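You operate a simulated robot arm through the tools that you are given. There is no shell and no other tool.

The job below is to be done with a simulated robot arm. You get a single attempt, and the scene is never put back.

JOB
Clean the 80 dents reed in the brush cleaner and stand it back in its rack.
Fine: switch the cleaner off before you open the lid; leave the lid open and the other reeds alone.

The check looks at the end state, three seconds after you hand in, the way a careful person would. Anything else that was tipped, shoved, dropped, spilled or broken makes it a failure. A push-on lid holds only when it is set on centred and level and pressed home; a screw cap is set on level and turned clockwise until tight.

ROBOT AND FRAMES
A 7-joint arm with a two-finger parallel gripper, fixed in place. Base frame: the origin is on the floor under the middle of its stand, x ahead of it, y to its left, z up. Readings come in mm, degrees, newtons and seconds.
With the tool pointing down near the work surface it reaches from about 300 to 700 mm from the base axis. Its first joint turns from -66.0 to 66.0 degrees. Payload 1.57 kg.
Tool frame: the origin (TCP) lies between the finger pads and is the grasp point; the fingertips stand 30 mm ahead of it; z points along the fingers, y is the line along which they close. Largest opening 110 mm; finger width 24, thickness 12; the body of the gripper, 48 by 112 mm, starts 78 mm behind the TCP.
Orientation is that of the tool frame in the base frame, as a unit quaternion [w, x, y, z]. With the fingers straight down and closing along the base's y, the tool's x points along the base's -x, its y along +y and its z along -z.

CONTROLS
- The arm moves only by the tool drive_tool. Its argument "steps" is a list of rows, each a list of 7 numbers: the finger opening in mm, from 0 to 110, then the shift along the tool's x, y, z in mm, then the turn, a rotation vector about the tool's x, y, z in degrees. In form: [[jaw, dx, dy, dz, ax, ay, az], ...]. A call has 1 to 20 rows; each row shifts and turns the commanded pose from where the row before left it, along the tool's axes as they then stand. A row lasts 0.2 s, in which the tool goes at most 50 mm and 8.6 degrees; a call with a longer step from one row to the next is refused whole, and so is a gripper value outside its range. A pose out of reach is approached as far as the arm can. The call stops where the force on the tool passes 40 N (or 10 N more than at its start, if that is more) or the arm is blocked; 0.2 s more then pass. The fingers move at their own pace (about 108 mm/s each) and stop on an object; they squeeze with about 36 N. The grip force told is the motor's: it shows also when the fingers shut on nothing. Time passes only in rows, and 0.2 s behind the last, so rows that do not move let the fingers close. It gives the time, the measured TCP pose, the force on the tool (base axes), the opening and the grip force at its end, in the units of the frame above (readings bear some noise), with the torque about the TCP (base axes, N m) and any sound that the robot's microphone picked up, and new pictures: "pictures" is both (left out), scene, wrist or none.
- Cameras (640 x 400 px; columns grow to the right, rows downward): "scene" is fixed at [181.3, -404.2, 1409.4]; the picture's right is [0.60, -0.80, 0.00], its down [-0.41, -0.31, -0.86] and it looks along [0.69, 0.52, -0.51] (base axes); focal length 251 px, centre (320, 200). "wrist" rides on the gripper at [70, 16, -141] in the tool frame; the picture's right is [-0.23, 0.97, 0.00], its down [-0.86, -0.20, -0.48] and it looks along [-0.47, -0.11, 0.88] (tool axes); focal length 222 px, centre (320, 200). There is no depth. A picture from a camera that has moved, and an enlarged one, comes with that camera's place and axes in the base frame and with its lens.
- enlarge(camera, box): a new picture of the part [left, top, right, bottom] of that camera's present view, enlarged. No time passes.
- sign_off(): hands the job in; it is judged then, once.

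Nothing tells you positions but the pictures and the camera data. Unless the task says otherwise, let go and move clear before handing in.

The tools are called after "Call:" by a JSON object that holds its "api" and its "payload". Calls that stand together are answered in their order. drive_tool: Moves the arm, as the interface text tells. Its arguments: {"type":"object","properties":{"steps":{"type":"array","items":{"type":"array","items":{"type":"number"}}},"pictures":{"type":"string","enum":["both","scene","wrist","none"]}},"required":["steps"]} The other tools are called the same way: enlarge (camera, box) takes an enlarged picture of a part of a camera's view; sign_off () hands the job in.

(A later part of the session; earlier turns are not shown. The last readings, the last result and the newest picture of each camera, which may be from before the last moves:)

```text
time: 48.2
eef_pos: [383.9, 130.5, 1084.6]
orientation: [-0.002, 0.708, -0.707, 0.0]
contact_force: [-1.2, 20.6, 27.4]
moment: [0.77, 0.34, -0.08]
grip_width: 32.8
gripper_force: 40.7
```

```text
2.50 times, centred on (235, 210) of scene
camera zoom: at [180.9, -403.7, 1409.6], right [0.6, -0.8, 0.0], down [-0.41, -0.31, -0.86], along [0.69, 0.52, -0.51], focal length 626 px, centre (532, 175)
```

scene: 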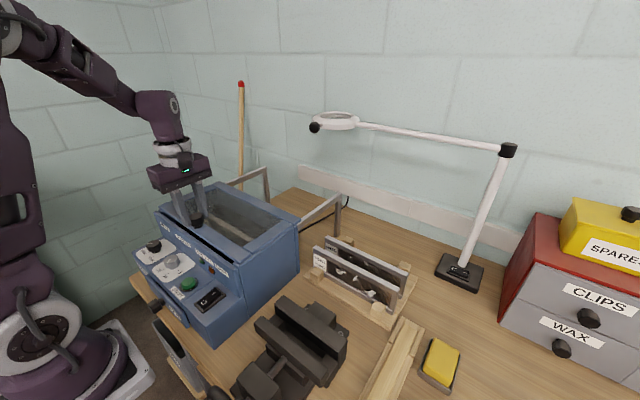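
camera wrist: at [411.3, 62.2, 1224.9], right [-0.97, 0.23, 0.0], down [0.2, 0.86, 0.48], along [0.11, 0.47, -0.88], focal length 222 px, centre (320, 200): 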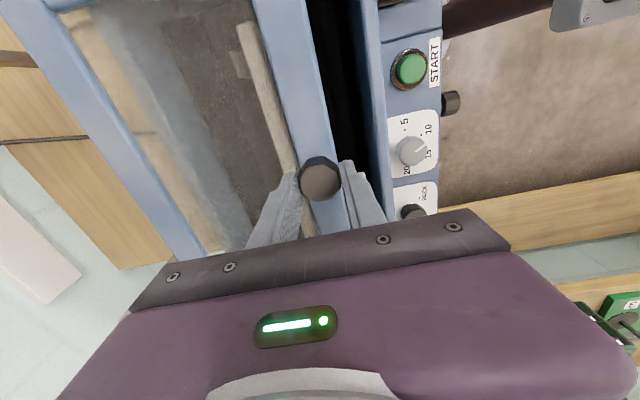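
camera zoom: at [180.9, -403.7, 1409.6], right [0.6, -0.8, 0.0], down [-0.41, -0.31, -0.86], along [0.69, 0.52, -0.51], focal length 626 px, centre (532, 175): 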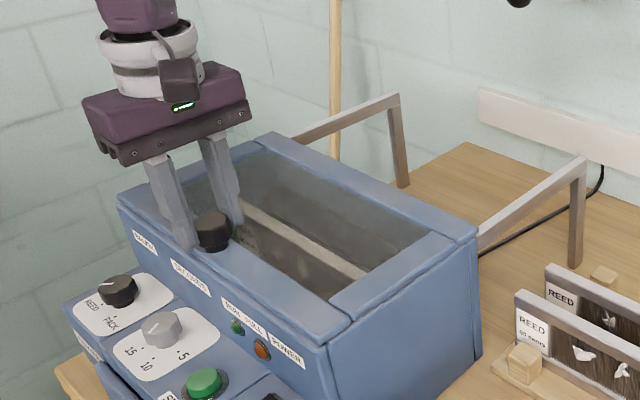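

Call:
{"api": "drive_tool", "payload": {"steps": [[20, -0.6, 2, -0.8, 0, 0, 0], [20, 0, 2, 0, 0, 0, 0], [20, 0, 0, 0, 0, 0, 0]], "pictures": "both"}}

Call:
{"api": "enlarge", "payload": {"camera": "scene", "box": [130, 180, 260, 290]}}

```text
time: 49.0
eef_pos: [379.9, 131.0, 1083.9]
orientation: [0.001, 0.707, -0.707, -0.001]
contact_force: [0.8, 20.0, -5.5]
moment: [0.99, -0.6, -0.02]
grip_width: 32.3
gripper_force: 40.6
camera wrist: at [363.5, 62.1, 1224.8], right [-0.97, 0.23, 0.0], down [0.2, 0.86, 0.48], along [0.11, 0.47, -0.88], focal length 222 px, centre (320, 200)
```

scene: 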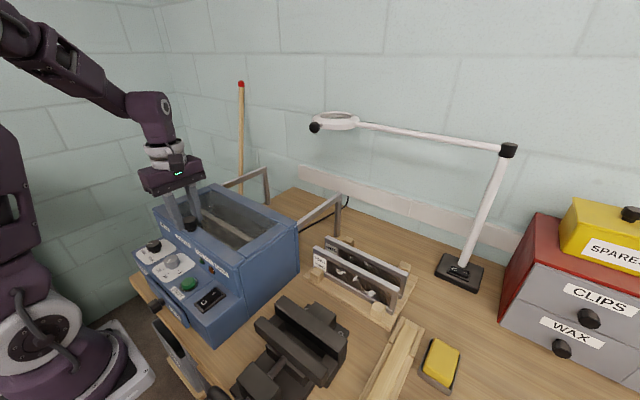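
wrist: 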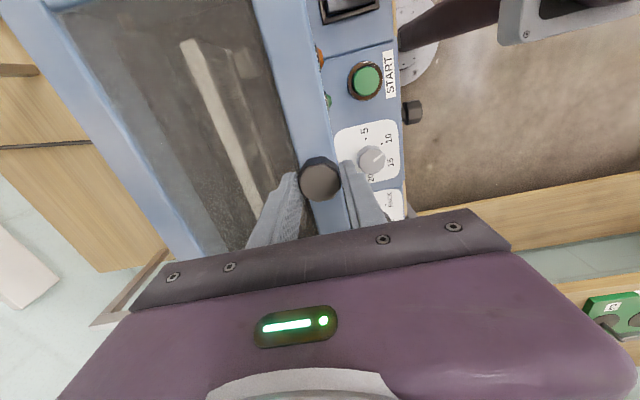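

```text
3.64 times, centred on (195, 235) of scene
camera zoom: at [181.4, -403.5, 1409.6], right [0.6, -0.8, 0.0], down [-0.41, -0.31, -0.86], along [0.69, 0.52, -0.51], focal length 911 px, centre (774, 73)
```

zoom: 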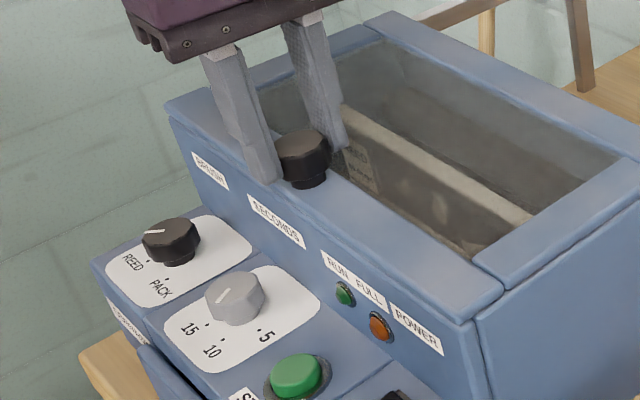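

Call:
{"api": "drive_tool", "payload": {"steps": [[20, -0.6, 1.5, 0, 0, 0, 0], [20, 0, 1.5, 0, 0, 0, 0], [20, 0, 0, 0, 0, 0, 0]], "pictures": "none"}}

Call:
{"api": "enlarge", "payload": {"camera": "scene", "box": [130, 180, 260, 290]}}

```text
time: 49.8
eef_pos: [380.6, 131.3, 1084.1]
orientation: [0.002, -0.707, 0.707, -0.002]
contact_force: [32.6, 5.8, -5.8]
moment: [-1.04, -0.38, 0.16]
grip_width: 32.4
gripper_force: 40.9
```

```text
3.64 times, centred on (195, 235) of scene
camera zoom: at [182.4, -403.9, 1409.3], right [0.6, -0.8, 0.0], down [-0.41, -0.31, -0.86], along [0.69, 0.52, -0.51], focal length 911 px, centre (774, 73)
```

zoom: 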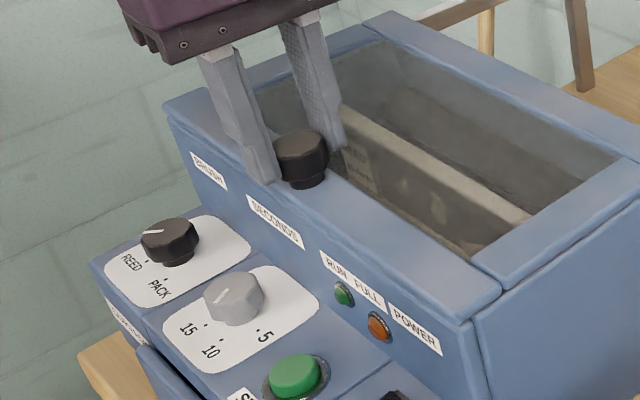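

The lid has reached its closed stop (33 N in +x). I'll relax the pull and release the knob.

Call:
{"api": "drive_tool", "payload": {"steps": [[20, 0, -1.8, 0, 0, 0, 0], [20, 0, 0, 0, 0, 0, 0]], "pictures": "none"}}

Call:
{"api": "drive_tool", "payload": {"steps": [[45, 0, 0, 0, 0, 0, 0], [60, 0, 0, 0, 0, 0, 0], [60, 0, 0, -20, 0, 0, 0], [60, 0, 0, -30, 0, 0, 0], [60, 0, 0, -30, 0, 0, 0], [60, 0, 0, 0, 0, 0, 0]], "pictures": "both"}}

Call:
{"api": "enlarge", "payload": {"camera": "scene", "box": [130, 160, 310, 300]}}

```text
time: 50.4
eef_pos: [379.5, 131.1, 1084.8]
orientation: [0.0, -0.707, 0.707, -0.001]
contact_force: [25.5, -2.5, 15.0]
moment: [0.03, -0.4, -0.05]
grip_width: 32.5
gripper_force: 40.9
```

```text
time: 51.8
eef_pos: [379.0, 130.6, 1164.0]
orientation: [0.001, 0.707, -0.707, -0.001]
contact_force: [-0.3, 0.0, 0.7]
moment: [-0.04, 0.01, 0.0]
grip_width: 60.1
gripper_force: 0.0
camera wrist: at [361.3, 61.8, 1304.7], right [-0.97, 0.23, 0.0], down [0.2, 0.86, 0.48], along [0.11, 0.47, -0.88], focal length 222 px, centre (320, 200)
```

scene: 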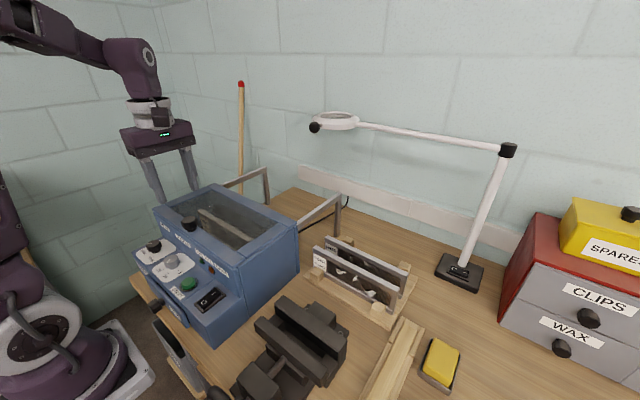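
wrist: 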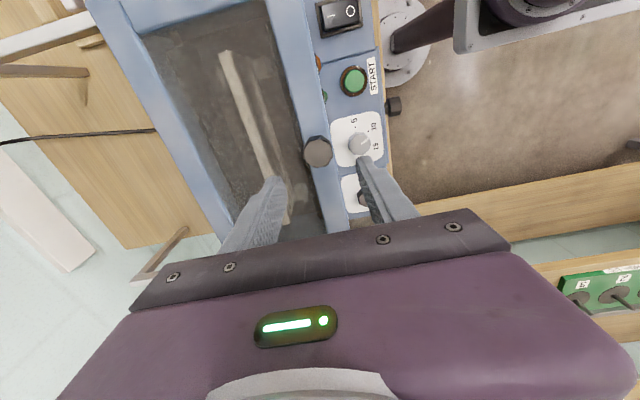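

```text
2.86 times, centred on (220, 230) of scene
camera zoom: at [181.3, -404.2, 1409.4], right [0.6, -0.8, 0.0], down [-0.41, -0.31, -0.86], along [0.69, 0.52, -0.51], focal length 716 px, centre (606, 114)
```

zoom: 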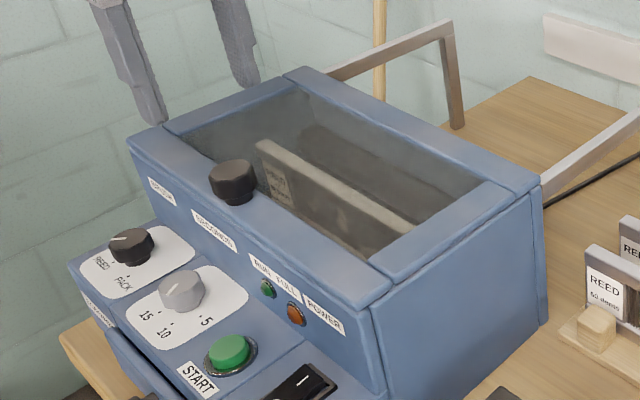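

The lid is closed with the reed inside. Now I'll examine the POWER rocker closely before pressing it.

Call:
{"api": "enlarge", "payload": {"camera": "scene", "box": [185, 280, 235, 315]}}

Call:
{"api": "enlarge", "payload": {"camera": "wrist", "box": [300, 0, 400, 60]}}

```text
11.43 times, centred on (210, 298) of scene
camera zoom: at [181.3, -404.2, 1409.4], right [0.6, -0.8, 0.0], down [-0.41, -0.31, -0.86], along [0.69, 0.52, -0.51], focal length 2864 px, centre (1577, -914)
```

zoom: 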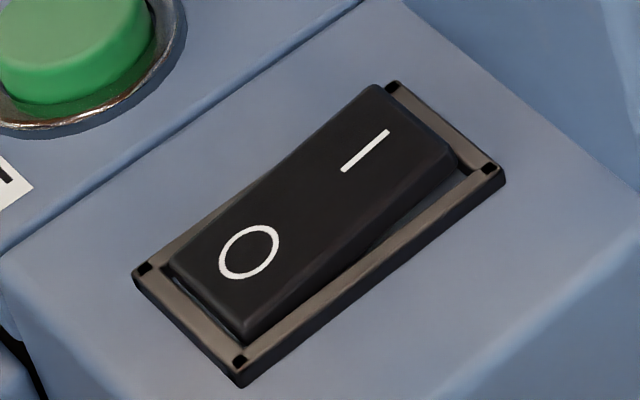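

```text
6.40 times, centred on (350, 30) of wrist
camera zoom: at [361.3, 61.8, 1304.7], right [-0.97, 0.23, 0.0], down [0.2, 0.86, 0.48], along [0.11, 0.47, -0.88], focal length 1422 px, centre (128, 1288)
```

zoom: 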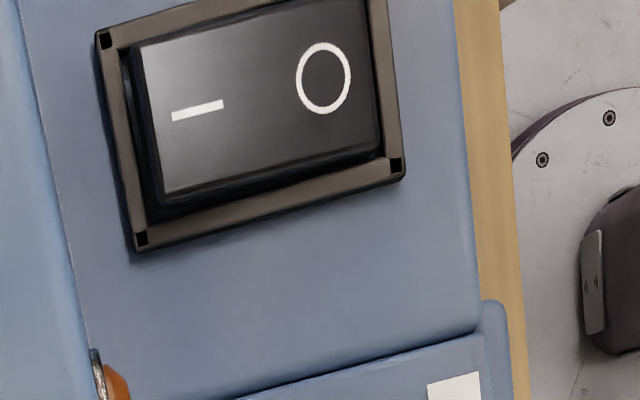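

The rocker's O end is pressed in and the I end is raised, so the cleaner is off. The I end is at about (338,0,960); I'll close the fingers and move above it.

Call:
{"api": "drive_tool", "payload": {"steps": [[40, 32.8, 9.5, 0, 0, 0, 0], [20, 32.8, 9.5, 0, 0, 0, 0], [0, 32.8, 9.5, 0, 0, 0, 0], [0, 32.8, 9.5, 0, 0, 0, 0], [0, 0, 0, 33, 0, 0, 0], [0, 0, 0, 33, 0, 0, 0], [0, 0, 0, 33, 0, 0, 0], [0, 0, 0, 33, 0, 0, 0], [0, 0, 0, 0, 0, 0, 0]], "pictures": "both"}}

Call:
{"api": "enlarge", "payload": {"camera": "scene", "box": [150, 220, 270, 320]}}

Call:
{"api": "enlarge", "payload": {"camera": "wrist", "box": [240, 100, 400, 220]}}

```text
time: 53.8
eef_pos: [339.4, 0.3, 1031.6]
orientation: [0.0, -0.707, 0.708, 0.0]
contact_force: [0.0, 0.3, 0.4]
moment: [-0.01, 0.03, 0.01]
grip_width: 0.1
gripper_force: 21.2
camera wrist: at [323.4, -68.8, 1171.7], right [-0.97, 0.23, 0.0], down [0.2, 0.86, 0.48], along [0.11, 0.47, -0.88], focal length 222 px, centre (320, 200)
```

scene: 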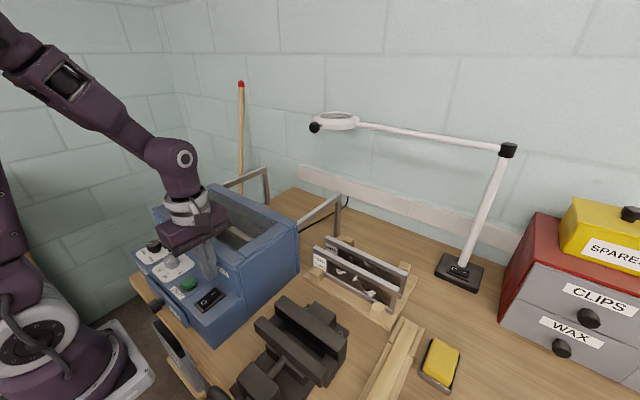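
wrist: 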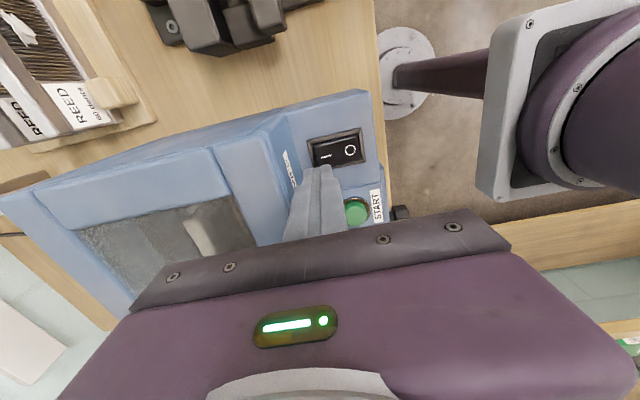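

```text
4.00 times, centred on (210, 270) of scene
camera zoom: at [181.3, -404.2, 1409.4], right [0.6, -0.8, 0.0], down [-0.41, -0.31, -0.86], along [0.69, 0.52, -0.51], focal length 1002 px, centre (760, -80)
```

zoom: 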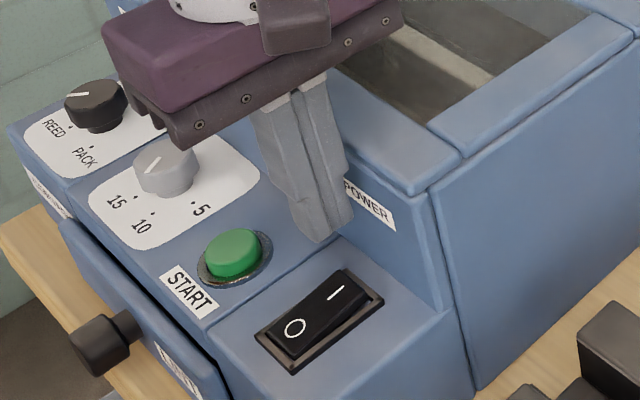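

```text
3.33 times, centred on (320, 160) of wrist
camera zoom: at [323.4, -68.8, 1171.7], right [-0.97, 0.23, 0.0], down [0.2, 0.86, 0.48], along [0.11, 0.47, -0.88], focal length 740 px, centre (320, 333)
```

zoom: 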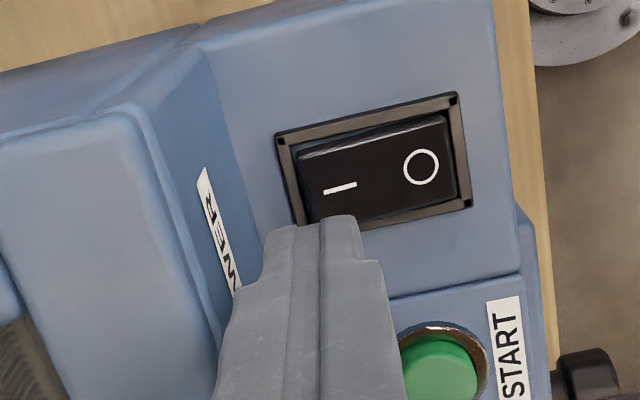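

The fingertip is above the I end. I'll press down in small steps.

Call:
{"api": "drive_tool", "payload": {"steps": [[0, 0.5, 0, 12, 0, 0, 0], [0, 0.5, 0, 12, 0, 0, 0], [0, 0, 0, 9, 0, 0, 0], [0, 0, 0, 0, 0, 0, 0]], "pictures": "none"}}

Call:
{"api": "drive_tool", "payload": {"steps": [[0, 0, 0, 2, 0, 0, 0], [0, 0, 0, 2, 0, 0, 0], [0, 0, 0, 2, 0, 0, 0], [0, 0, 0, 2, 0, 0, 0], [0, 0, 0, 2, 0, 0, 0], [0, 0, 0, 0, 0, 0, 0]], "pictures": "both"}}

Call:
{"api": "enlarge", "payload": {"camera": "scene", "box": [150, 220, 270, 320]}}

```text
time: 54.8
eef_pos: [339.4, -1.5, 998.4]
orientation: [0.0, -0.707, 0.708, -0.001]
contact_force: [0.3, -0.1, -0.8]
moment: [-0.01, -0.01, 0.03]
grip_width: 0.2
gripper_force: 21.0
```

```text
time: 56.2
eef_pos: [340.3, -1.7, 989.9]
orientation: [0.0, -0.707, 0.708, 0.0]
contact_force: [0.3, -0.4, 0.4]
moment: [0.0, 0.0, -0.01]
grip_width: 0.2
gripper_force: 21.6
camera wrist: at [323.5, -70.6, 1130.6], right [-0.97, 0.23, 0.0], down [0.2, 0.86, 0.48], along [0.11, 0.47, -0.88], focal length 222 px, centre (320, 200)
```

scene: 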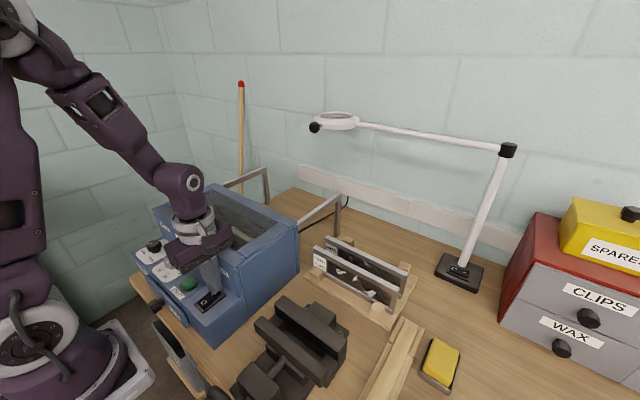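
wrist: 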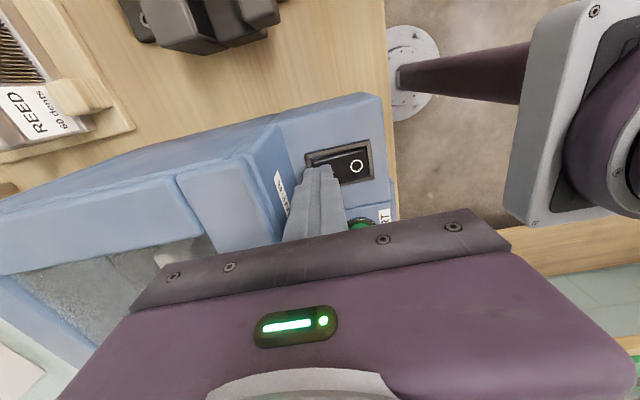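

```text
4.00 times, centred on (210, 270) of scene
camera zoom: at [181.3, -404.2, 1409.4], right [0.6, -0.8, 0.0], down [-0.41, -0.31, -0.86], along [0.69, 0.52, -0.51], focal length 1002 px, centre (760, -80)
```

zoom: 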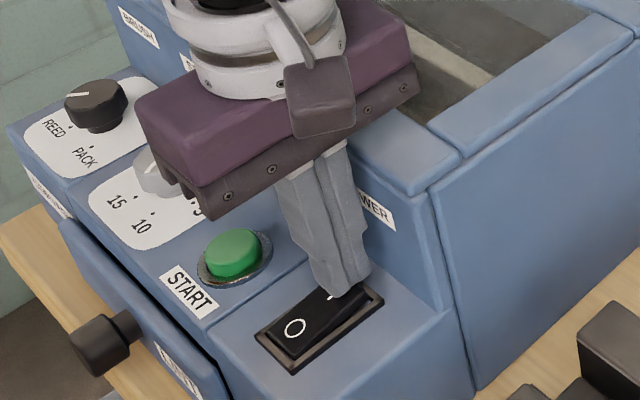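

No contact yet, so I continue down.

Call:
{"api": "drive_tool", "payload": {"steps": [[0, 0, 0, 1.5, 0, 0, 0], [0, 0, 0, 1.5, 0, 0, 0], [0, 0, 0, 1.5, 0, 0, 0], [0, 0, 0, 0, 0, 0, 0]], "pictures": "none"}}

Call:
{"api": "drive_tool", "payload": {"steps": [[0, 0, 0, 1.5, 0, 0, 0], [0, 0, 0, 1.5, 0, 0, 0], [0, 0, 0, 0, 0, 0, 0]], "pictures": "scene"}}

Call:
{"api": "enlarge", "payload": {"camera": "scene", "box": [150, 220, 270, 320]}}

```text
time: 57.2
eef_pos: [341.0, -1.6, 985.5]
orientation: [0.0, -0.707, 0.707, 0.0]
contact_force: [0.1, -0.4, -1.0]
moment: [-0.01, 0.03, 0.02]
grip_width: 0.1
gripper_force: 21.1
```

```text
time: 57.7
eef_pos: [341.3, -1.8, 985.1]
orientation: [0.0, 0.708, -0.706, 0.001]
contact_force: [-4.7, 0.6, 25.3]
moment: [0.01, 0.43, 0.02]
grip_width: 0.1
gripper_force: 21.5
stopped in row 2: the force on the tool passed its limit at 56 N (the readings are from after the stop); the commanded pose is now the measured one
```

scene: 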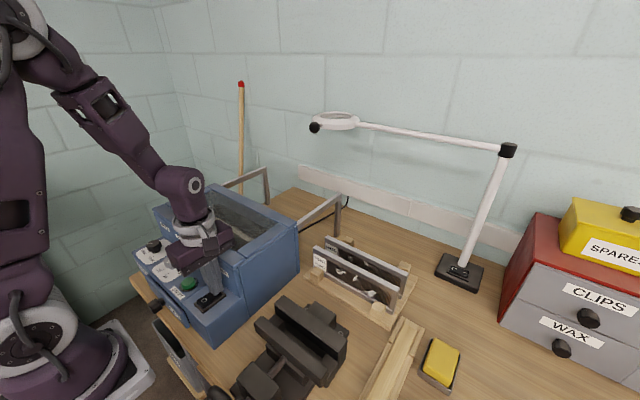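

```text
4.00 times, centred on (210, 270) of scene
camera zoom: at [180.9, -404.1, 1409.5], right [0.6, -0.8, 0.0], down [-0.41, -0.31, -0.86], along [0.69, 0.52, -0.51], focal length 1002 px, centre (760, -80)
```

zoom: 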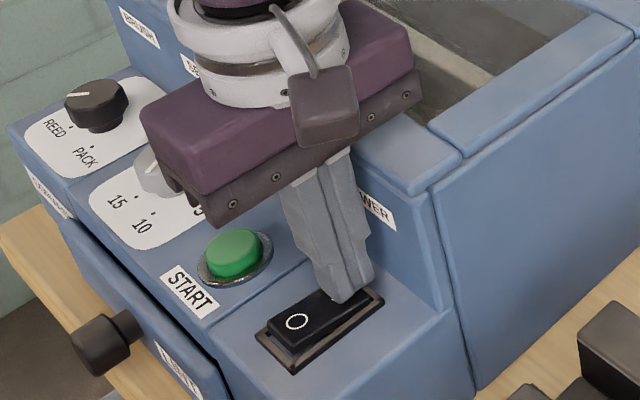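

Call:
{"api": "drive_tool", "payload": {"steps": [[0, 0, 0, -5, 0, 0, 0], [0, 0, 0, -15, 0, 0, 0], [0, 0, 0, -20, 0, 0, 0], [0, 0, 0, 0, 0, 0, 0]], "pictures": "scene"}}

Call:
{"api": "enlarge", "payload": {"camera": "scene", "box": [185, 280, 235, 315]}}

Call:
{"api": "enlarge", "payload": {"camera": "scene", "box": [195, 250, 245, 285]}}

```text
time: 58.7
eef_pos: [340.2, -0.9, 1024.7]
orientation: [0.001, 0.707, -0.707, 0.001]
contact_force: [0.3, -0.4, -0.1]
moment: [0.01, 0.0, 0.0]
grip_width: 0.0
gripper_force: 21.4
```

scene: 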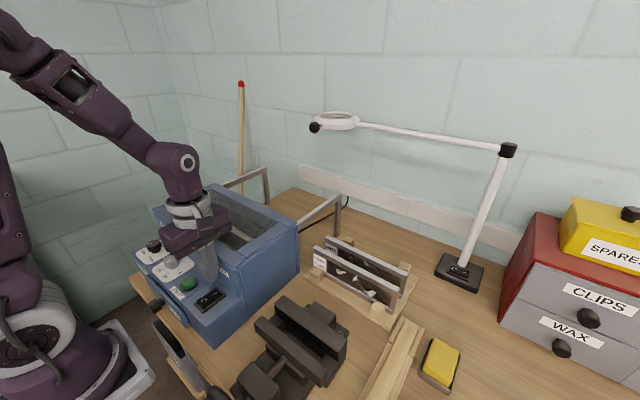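

```text
11.43 times, centred on (210, 298) of scene
camera zoom: at [181.3, -404.2, 1409.4], right [0.6, -0.8, 0.0], down [-0.41, -0.31, -0.86], along [0.69, 0.52, -0.51], focal length 2864 px, centre (1577, -914)
```

zoom: 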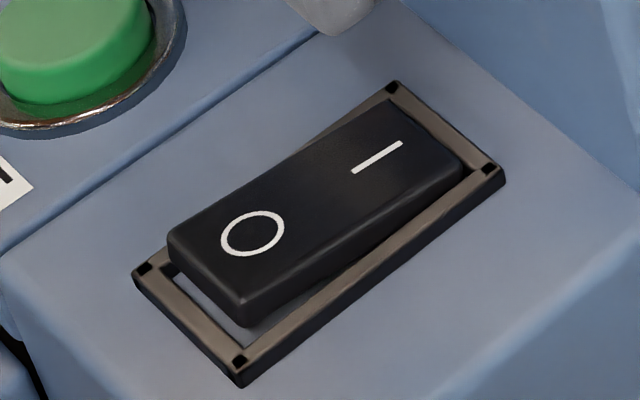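

```text
11.43 times, centred on (220, 268) of scene
camera zoom: at [181.3, -404.2, 1409.4], right [0.6, -0.8, 0.0], down [-0.41, -0.31, -0.86], along [0.69, 0.52, -0.51], focal length 2864 px, centre (1463, -571)
```

zoom: 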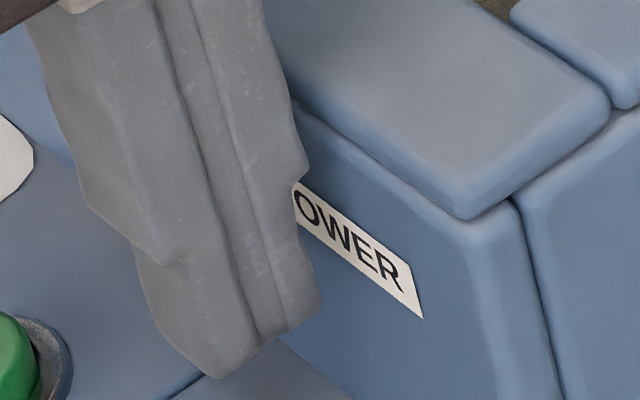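

The rocker has flipped to I, so the power is on. I'll raise up to check the RUN and FULL lamps and read the small labels on the front.

Call:
{"api": "drive_tool", "payload": {"steps": [[0, 0, 0, -30, 0, 0, 0], [0, 0, 0, -40, 0, 0, 0], [0, 20, 0, -30, 0, 0, 0], [0, 40, 0, 0, 0, 0, 0], [0, 40, 0, 0, 0, 0, 0], [0, 0, 0, 0, 0, 0, 0]], "pictures": "both"}}

Call:
{"api": "enlarge", "payload": {"camera": "scene", "box": [125, 225, 240, 345]}}

Call:
{"api": "enlarge", "payload": {"camera": "scene", "box": [128, 258, 188, 338]}}

Call:
{"api": "enlarge", "payload": {"camera": "scene", "box": [190, 235, 240, 285]}}

```text
time: 60.1
eef_pos: [339.9, -100.9, 1124.4]
orientation: [0.0, 0.708, -0.706, 0.001]
contact_force: [0.9, -0.2, -0.5]
moment: [-0.03, 0.01, 0.01]
grip_width: 0.0
gripper_force: 21.4
camera wrist: at [323.5, -169.9, 1265.0], right [-0.97, 0.23, 0.0], down [0.2, 0.86, 0.48], along [0.11, 0.47, -0.88], focal length 222 px, centre (320, 200)
```

scene: 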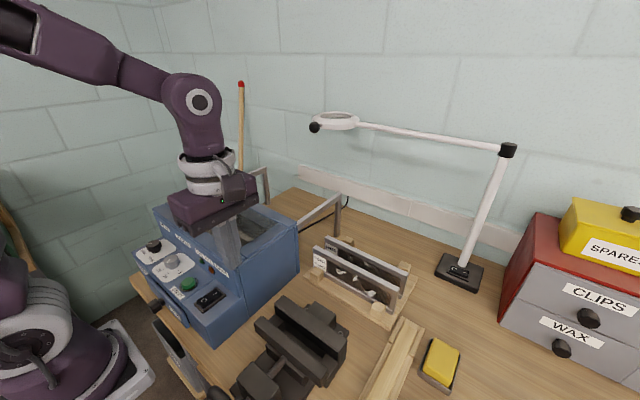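
wrist: 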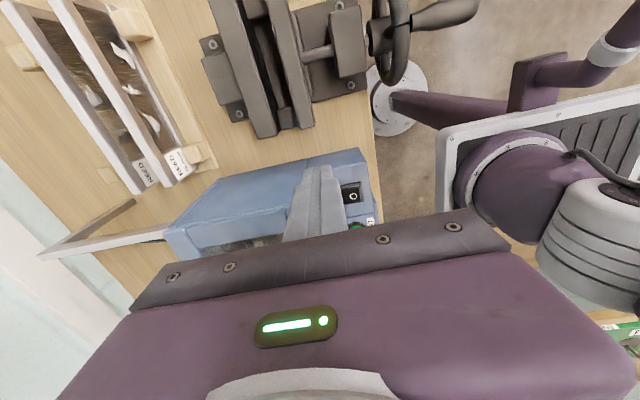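

```text
3.33 times, centred on (182, 285) of scene
camera zoom: at [181.3, -404.2, 1409.4], right [0.6, -0.8, 0.0], down [-0.41, -0.31, -0.86], along [0.69, 0.52, -0.51], focal length 835 px, centre (778, -83)
```

zoom: 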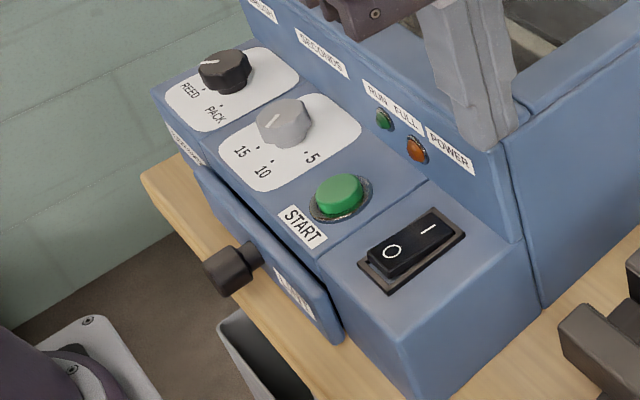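

```text
5.00 times, centred on (158, 298) of scene
camera zoom: at [181.3, -404.2, 1409.4], right [0.6, -0.8, 0.0], down [-0.41, -0.31, -0.86], along [0.69, 0.52, -0.51], focal length 1253 px, centre (1130, -290)
```

zoom: 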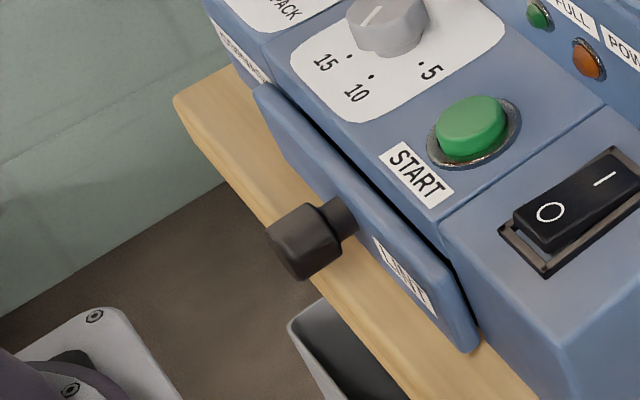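

```text
8.00 times, centred on (215, 260) of scene
camera zoom: at [181.3, -404.2, 1409.4], right [0.6, -0.8, 0.0], down [-0.41, -0.31, -0.86], along [0.69, 0.52, -0.51], focal length 2004 px, centre (1160, -280)
```

zoom: 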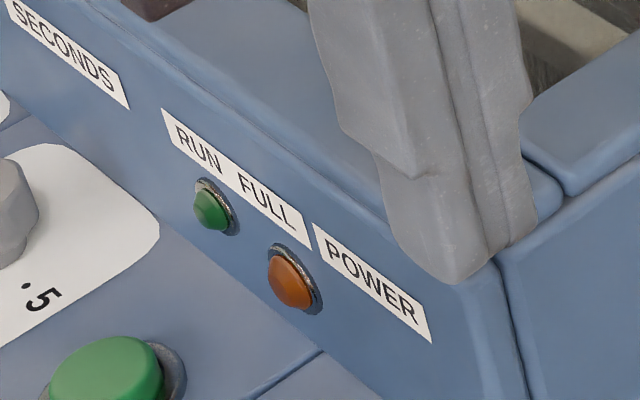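

Call:
{"api": "enlarge", "payload": {"camera": "scene", "box": [130, 255, 160, 280]}}

Call:
{"api": "enlarge", "payload": {"camera": "scene", "box": [150, 310, 215, 400]}}

Call:
{"api": "enlarge", "payload": {"camera": "scene", "box": [155, 295, 195, 330]}}

```text
16.00 times, centred on (145, 268) of scene
camera zoom: at [181.3, -404.2, 1409.4], right [0.6, -0.8, 0.0], down [-0.41, -0.31, -0.86], along [0.69, 0.52, -0.51], focal length 4009 px, centre (3120, -880)
```

zoom: 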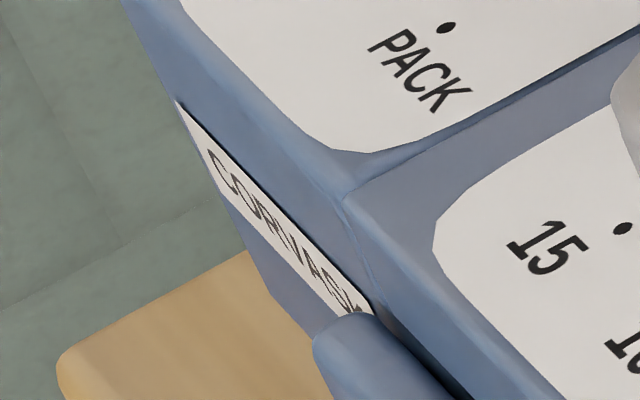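

```text
4.44 times, centred on (182, 355) of scene
camera zoom: at [181.3, -404.2, 1409.4], right [0.6, -0.8, 0.0], down [-0.41, -0.31, -0.86], along [0.69, 0.52, -0.51], focal length 1114 px, centre (931, -489)
```

zoom: 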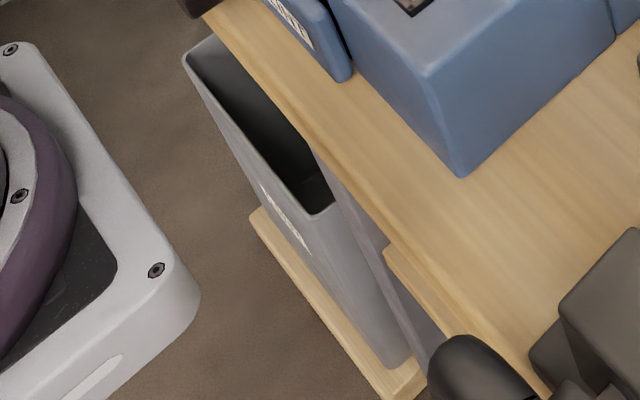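

```text
11.43 times, centred on (175, 312) of scene
camera zoom: at [181.3, -404.2, 1409.4], right [0.6, -0.8, 0.0], down [-0.41, -0.31, -0.86], along [0.69, 0.52, -0.51], focal length 2864 px, centre (1977, -1086)
```

zoom: 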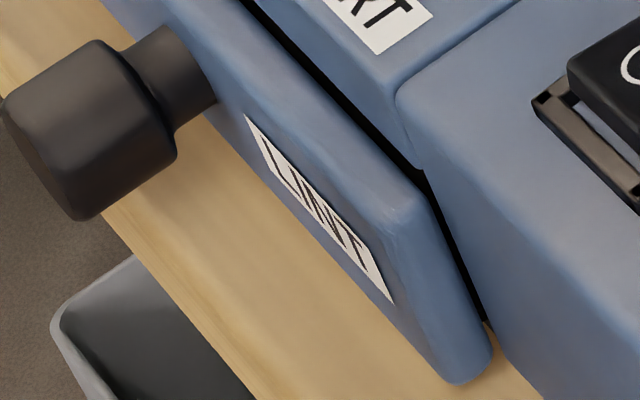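

The labels just read a brand name and LINT, and the FULL lamp looks unlit. Now I'll move above the START button at about (317,74).

Call:
{"api": "drive_tool", "payload": {"steps": [[0, -29, 3.8, 0, 0, 0, 0], [0, -29, 3.8, 0, 0, 0, 0], [0, -29, 3.8, 0, 0, 0, 0], [0, -29, 3.8, 0, 0, 0, 0], [0, -29, 3.8, 0, 0, 0, 0], [0, -29, 3.8, 0, 0, 0, 0], [0, 0, 0, 30, 0, 0, 0], [0, 0, 0, 30, 0, 0, 0], [0, 0, 0, 32, 0, 0, 0], [0, 0, 0, 0, 0, 0, 0]], "pictures": "both"}}

Call:
{"api": "enlarge", "payload": {"camera": "scene", "box": [140, 220, 240, 310]}}

Call:
{"api": "enlarge", "payload": {"camera": "wrist", "box": [240, 100, 420, 230]}}

```text
time: 62.3
eef_pos: [319.0, 72.6, 1032.4]
orientation: [0.0, -0.707, 0.707, 0.0]
contact_force: [-0.2, -0.2, -0.3]
moment: [0.0, -0.01, 0.02]
grip_width: 0.0
gripper_force: 20.9
camera wrist: at [302.1, 4.2, 1172.2], right [-0.97, 0.23, 0.0], down [0.2, 0.86, 0.48], along [0.11, 0.47, -0.88], focal length 222 px, centre (320, 200)
```

scene: 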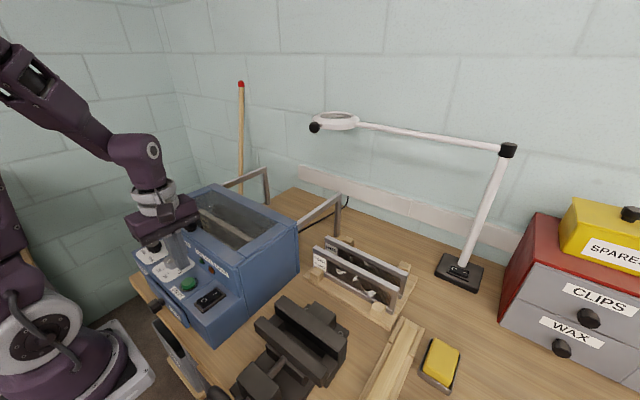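
wrist: 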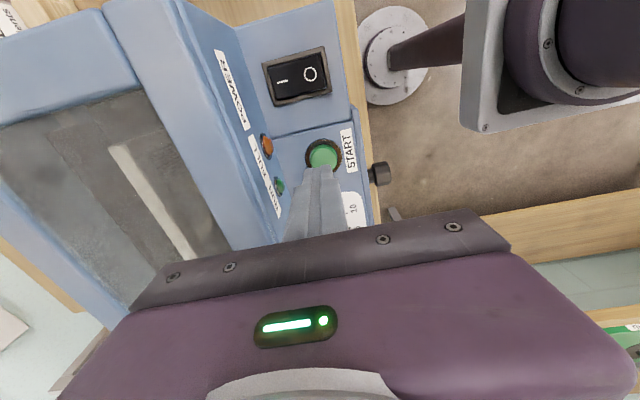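

```text
4.44 times, centred on (190, 265) of scene
camera zoom: at [181.3, -404.2, 1409.4], right [0.6, -0.8, 0.0], down [-0.41, -0.31, -0.86], along [0.69, 0.52, -0.51], focal length 1114 px, centre (898, -89)
```

zoom: 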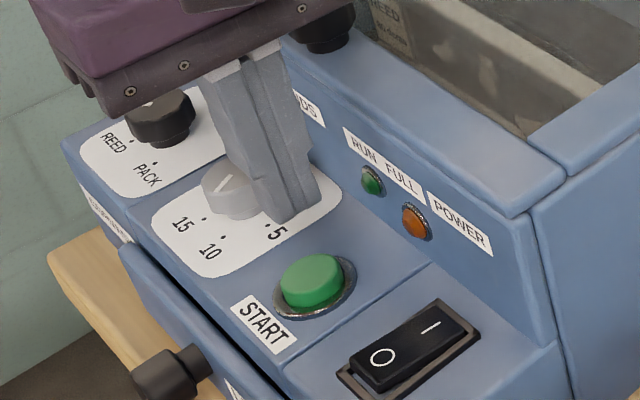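

```text
3.08 times, centred on (330, 165) of wrist
camera zoom: at [302.1, 4.2, 1172.2], right [-0.97, 0.23, 0.0], down [0.2, 0.86, 0.48], along [0.11, 0.47, -0.88], focal length 684 px, centre (289, 308)
```

zoom: 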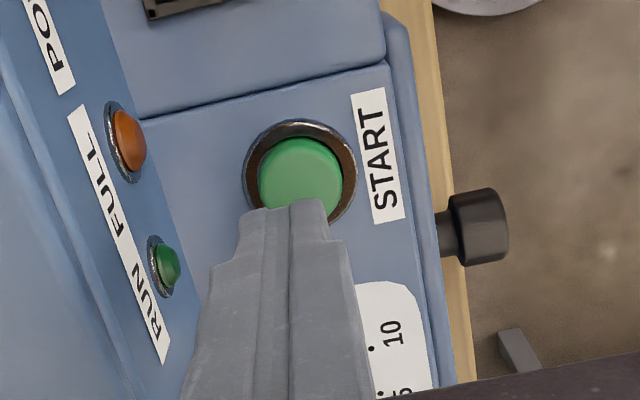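

START's centre is at about (315,70,961). I'll shift a few millimetres and press it.

Call:
{"api": "drive_tool", "payload": {"steps": [[0, 1.3, 1.8, 12, 0, 0, 0], [0, 1.3, 1.8, 12, 0, 0, 0], [0, 0, 0, 12, 0, 0, 0], [0, 0, 0, 0, 0, 0, 0]], "pictures": "none"}}

Call:
{"api": "drive_tool", "payload": {"steps": [[0, 0, 0, 2, 0, 0, 0], [0, 0, 0, 2, 0, 0, 0], [0, 0, 0, 2, 0, 0, 0], [0, 0, 0, 0, 0, 0, 0]], "pictures": "scene"}}

Call:
{"api": "enlarge", "payload": {"camera": "scene", "box": [140, 220, 240, 310]}}

```text
time: 63.3
eef_pos: [315.3, 70.6, 997.2]
orientation: [0.001, 0.707, -0.707, 0.001]
contact_force: [-0.3, 0.7, -0.1]
moment: [-0.01, -0.01, -0.02]
grip_width: 0.0
gripper_force: 21.5
```

```text
time: 64.3
eef_pos: [315.0, 70.8, 989.6]
orientation: [-0.001, 0.707, -0.707, 0.0]
contact_force: [0.3, -0.7, 0.7]
moment: [0.01, -0.01, 0.02]
grip_width: 0.2
gripper_force: 21.6
```

scene: 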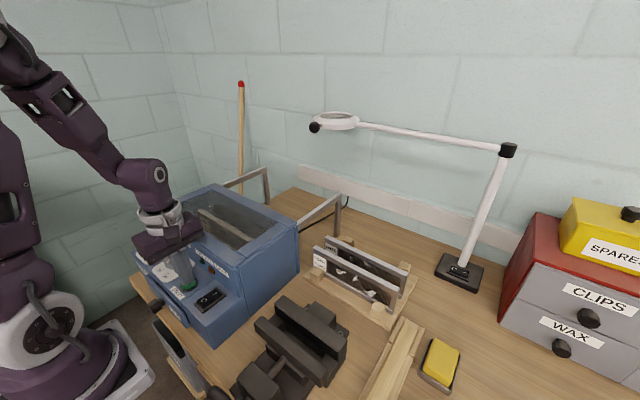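

```text
4.44 times, centred on (190, 265) of scene
camera zoom: at [181.3, -404.2, 1409.4], right [0.6, -0.8, 0.0], down [-0.41, -0.31, -0.86], along [0.69, 0.52, -0.51], focal length 1114 px, centre (898, -89)
```

zoom: 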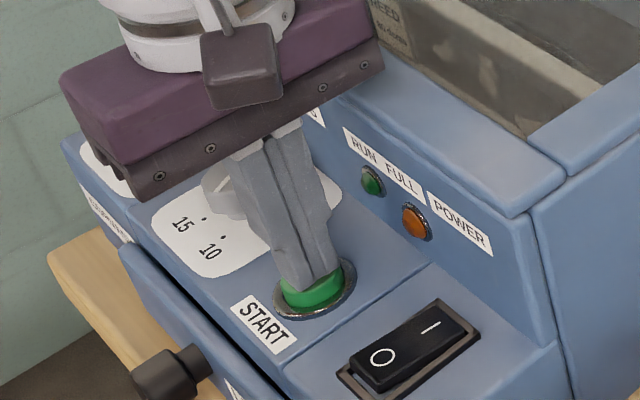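

Call:
{"api": "drive_tool", "payload": {"steps": [[0, 0, 0, 1.5, 0, 0, 0], [0, 0, 0, 1.5, 0, 0, 0], [0, 0, 0, 1.5, 0, 0, 0], [0, 0, 0, 0, 0, 0, 0]], "pictures": "none"}}

Call:
{"api": "enlarge", "payload": {"camera": "scene", "box": [140, 220, 240, 310]}}

```text
time: 65.3
eef_pos: [316.0, 69.1, 986.1]
orientation: [0.0, -0.707, 0.707, -0.001]
contact_force: [0.4, -0.4, 1.1]
moment: [-0.02, 0.0, -0.03]
grip_width: 0.0
gripper_force: 21.4
```

```text
4.44 times, centred on (190, 265) of scene
camera zoom: at [181.3, -404.2, 1409.4], right [0.6, -0.8, 0.0], down [-0.41, -0.31, -0.86], along [0.69, 0.52, -0.51], focal length 1114 px, centre (898, -89)
```

zoom: 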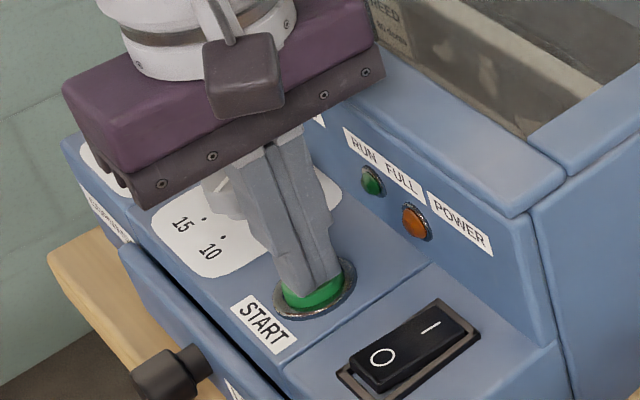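

Call:
{"api": "drive_tool", "payload": {"steps": [[0, 0, 0, 1.5, 0, 0, 0], [0, 0, 0, 1.5, 0, 0, 0], [0, 0, 0, 1.5, 0, 0, 0], [0, 0, 0, 0, 0, 0, 0]], "pictures": "none"}}

Call:
{"api": "enlarge", "payload": {"camera": "scene", "box": [140, 220, 240, 310]}}

```text
time: 66.3
eef_pos: [315.1, 70.1, 980.8]
orientation: [0.0, 0.707, -0.707, 0.001]
contact_force: [-0.9, 1.7, 9.5]
moment: [0.09, 0.03, 0.07]
grip_width: 0.0
gripper_force: 21.0
heard: click
```

```text
4.44 times, centred on (190, 265) of scene
camera zoom: at [181.2, -404.1, 1409.4], right [0.6, -0.8, 0.0], down [-0.41, -0.31, -0.86], along [0.69, 0.52, -0.51], focal length 1114 px, centre (898, -89)
```

zoom: 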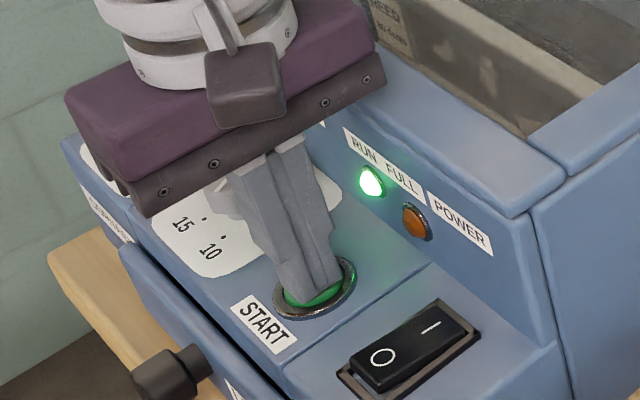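

A click was heard and the RUN lamp is lit, so the cycle is running. I'll lift off and wait for it to finish.

Call:
{"api": "drive_tool", "payload": {"steps": [[0, 0, 0, -10, 0, 0, 0], [0, 0, 0, -30, 0, 0, 0], [0, 0, 0, -30, 0, 0, 0], [0, 0, 0, -30, 0, 0, 0], [0, 0, 0, 0, 0, 0, 0], [0, 0, 0, 0, 0, 0, 0], [0, 0, 0, 0, 0, 0, 0], [0, 0, 0, 0, 0, 0, 0], [0, 0, 0, 0, 0, 0, 0], [0, 0, 0, 0, 0, 0, 0], [0, 0, 0, 0, 0, 0, 0], [0, 0, 0, 0, 0, 0, 0], [0, 0, 0, 0, 0, 0, 0], [0, 0, 0, 0, 0, 0, 0], [0, 0, 0, 0, 0, 0, 0], [0, 0, 0, 0, 0, 0, 0], [0, 0, 0, 0, 0, 0, 0], [0, 0, 0, 0, 0, 0, 0], [0, 0, 0, 0, 0, 0, 0], [0, 0, 0, 0, 0, 0, 0]], "pictures": "both"}}

Call:
{"api": "enlarge", "payload": {"camera": "scene", "box": [140, 180, 310, 310]}}

```text
time: 70.5
eef_pos: [311.7, 71.4, 1081.8]
orientation: [0.0, -0.707, 0.707, -0.002]
contact_force: [-0.4, 0.2, 0.6]
moment: [0.01, 0.01, 0.0]
grip_width: 0.1
gripper_force: 21.4
camera wrist: at [296.1, 2.4, 1221.8], right [-0.97, 0.23, 0.0], down [0.2, 0.86, 0.48], along [0.11, 0.47, -0.88], focal length 222 px, centre (320, 200)
```

scene: 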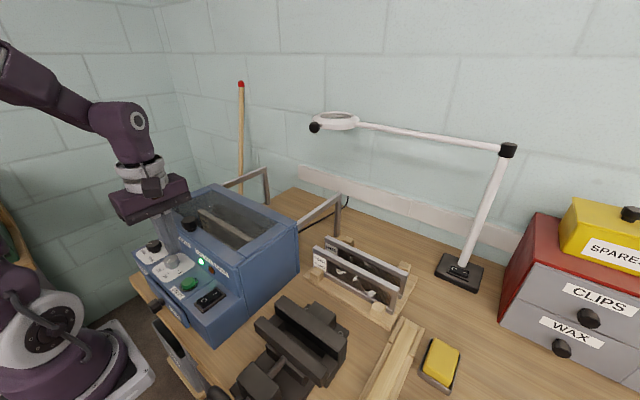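
wrist: 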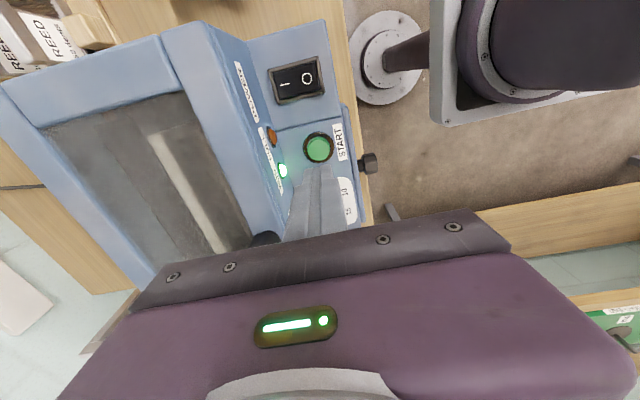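

```text
3.08 times, centred on (225, 245) of scene
camera zoom: at [181.3, -404.2, 1409.4], right [0.6, -0.8, 0.0], down [-0.41, -0.31, -0.86], along [0.69, 0.52, -0.51], focal length 771 px, centre (612, 62)
```

zoom: 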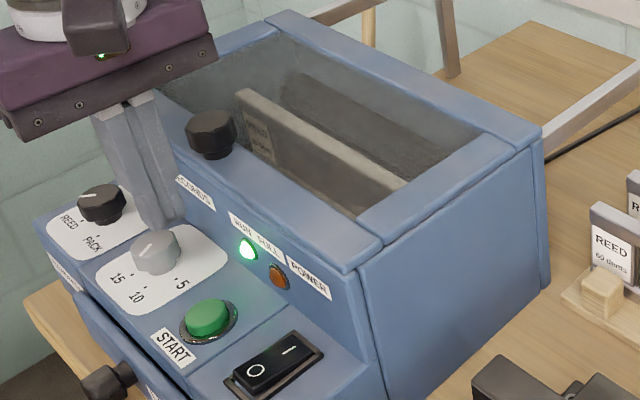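

RUN is still lit. While waiting I'll move over beside the O end of the POWER rocker, staying high.

Call:
{"api": "drive_tool", "payload": {"steps": [[0, 18.1, 1.7, 0, 0, 0, 0], [0, 18.1, 1.7, 0, 0, 0, 0], [0, 18.1, 1.7, 0, 0, 0, 0], [0, 18.1, 1.6, 0, 0, 0, 0], [0, 0, 0, 0, 0, 0, 0], [0, 0, 0, 0, 0, 0, 0], [0, 0, 0, 0, 0, 0, 0], [0, 0, 0, 0, 0, 0, 0], [0, 0, 0, 0, 0, 0, 0], [0, 0, 0, 0, 0, 0, 0], [0, 0, 0, 0, 0, 0, 0], [0, 0, 0, 0, 0, 0, 0], [0, 0, 0, 0, 0, 0, 0], [0, 0, 0, 0, 0, 0, 0], [0, 0, 0, 0, 0, 0, 0], [0, 0, 0, 0, 0, 0, 0], [0, 0, 0, 0, 0, 0, 0], [0, 0, 0, 0, 0, 0, 0], [0, 0, 0, 0, 0, 0, 0], [0, 0, 0, 0, 0, 0, 0]], "pictures": "both"}}

Call:
{"api": "enlarge", "payload": {"camera": "scene", "box": [140, 180, 310, 310]}}

```text
time: 74.7
eef_pos: [307.1, -1.0, 1081.4]
orientation: [0.0, 0.707, -0.707, 0.001]
contact_force: [-0.4, -0.7, -0.7]
moment: [-0.01, 0.01, 0.03]
grip_width: 0.2
gripper_force: 21.1
camera wrist: at [290.5, -69.9, 1221.4], right [-0.97, 0.23, 0.0], down [0.2, 0.86, 0.48], along [0.11, 0.47, -0.88], focal length 222 px, centre (320, 200)
```

scene: 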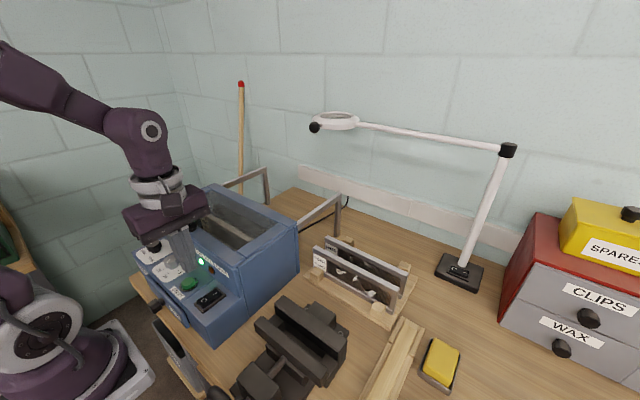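
wrist: 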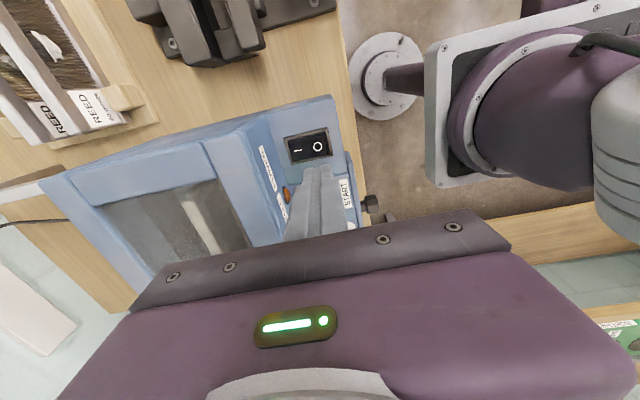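

```text
3.08 times, centred on (225, 245) of scene
camera zoom: at [181.3, -404.2, 1409.4], right [0.6, -0.8, 0.0], down [-0.41, -0.31, -0.86], along [0.69, 0.52, -0.51], focal length 771 px, centre (612, 62)
```

zoom: 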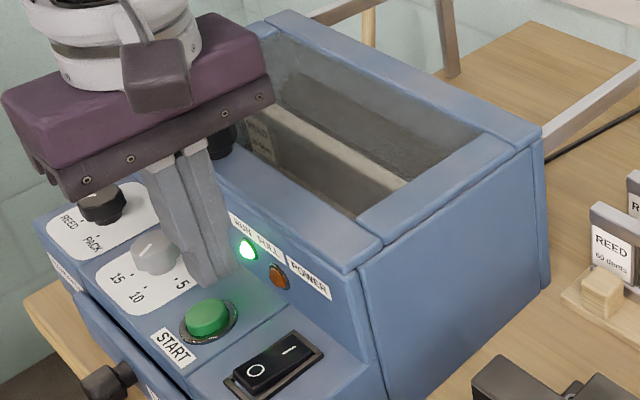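

Call:
{"api": "drive_tool", "payload": {"steps": [[0, 0, 0, 0, 0, 0, 0], [0, 0, 0, 0, 0, 0, 0], [0, 0, 0, 0, 0, 0, 0], [0, 0, 0, 0, 0, 0, 0], [0, 0, 0, 0, 0, 0, 0], [0, 0, 0, 0, 0, 0, 0], [0, 0, 0, 0, 0, 0, 0], [0, 0, 0, 0, 0, 0, 0], [0, 0, 0, 0, 0, 0, 0], [0, 0, 0, 0, 0, 0, 0], [0, 0, 0, 0, 0, 0, 0], [0, 0, 0, 0, 0, 0, 0], [0, 0, 0, 0, 0, 0, 0], [0, 0, 0, 0, 0, 0, 0], [0, 0, 0, 0, 0, 0, 0]], "pictures": "none"}}

Call:
{"api": "enlarge", "payload": {"camera": "scene", "box": [140, 180, 310, 310]}}

```text
time: 77.9
eef_pos: [307.9, -1.2, 1080.8]
orientation: [0.0, -0.707, 0.707, 0.0]
contact_force: [0.3, 0.2, -0.1]
moment: [-0.02, 0.0, -0.01]
grip_width: 0.0
gripper_force: 21.3
```

```text
3.08 times, centred on (225, 245) of scene
camera zoom: at [181.3, -404.2, 1409.4], right [0.6, -0.8, 0.0], down [-0.41, -0.31, -0.86], along [0.69, 0.52, -0.51], focal length 771 px, centre (612, 62)
```

zoom: 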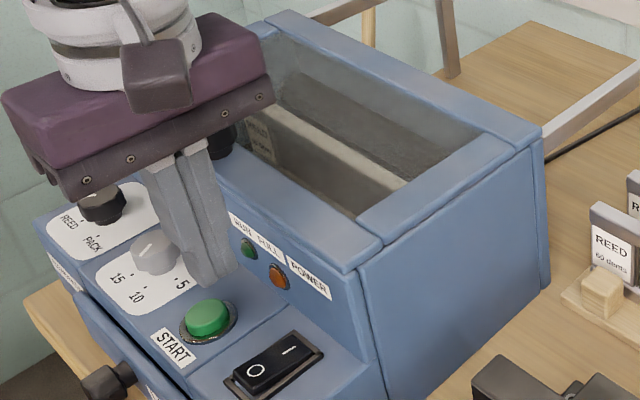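

The RUN lamp has gone out. I'll look through the lid to see whether the lint is gone before switching off.

Call:
{"api": "enlarge", "payload": {"camera": "scene", "box": [195, 195, 275, 250]}}

Call:
{"api": "enlarge", "payload": {"camera": "wrist", "box": [100, 160, 300, 270]}}

Call:
{"api": "enlarge", "payload": {"camera": "scene", "box": [195, 240, 235, 270]}}

```text
7.27 times, centred on (235, 222) of scene
camera zoom: at [181.3, -404.2, 1409.4], right [0.6, -0.8, 0.0], down [-0.41, -0.31, -0.86], along [0.69, 0.52, -0.51], focal length 1822 px, centre (938, 36)
```

zoom: 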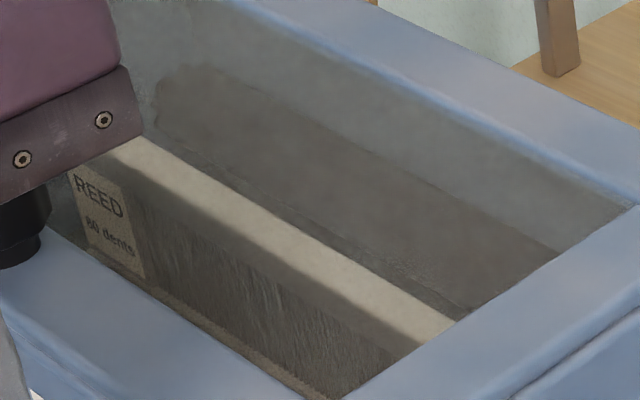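

```text
3.20 times, centred on (200, 215) of wrist
camera zoom: at [290.5, -69.9, 1221.4], right [-0.97, 0.23, 0.0], down [0.2, 0.86, 0.48], along [0.11, 0.47, -0.88], focal length 711 px, centre (704, 152)
```

zoom: 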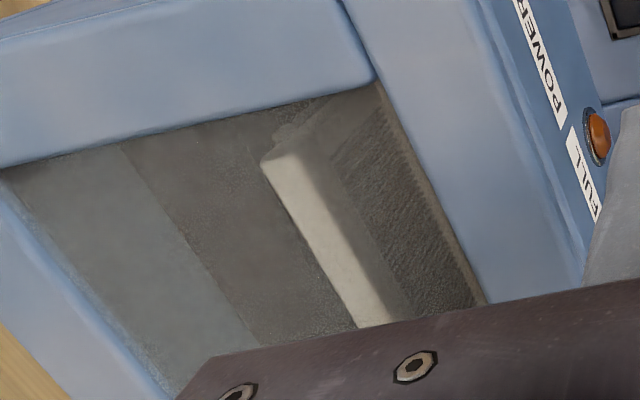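

```text
13.33 times, centred on (215, 255) of scene
camera zoom: at [181.3, -404.2, 1409.4], right [0.6, -0.8, 0.0], down [-0.41, -0.31, -0.86], along [0.69, 0.52, -0.51], focal length 3341 px, centre (1720, -533)
```

zoom: 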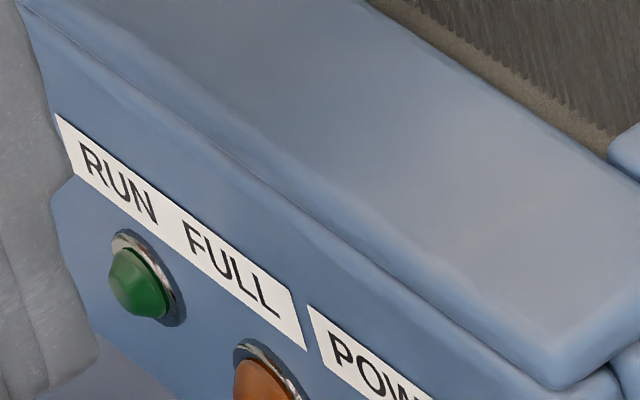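

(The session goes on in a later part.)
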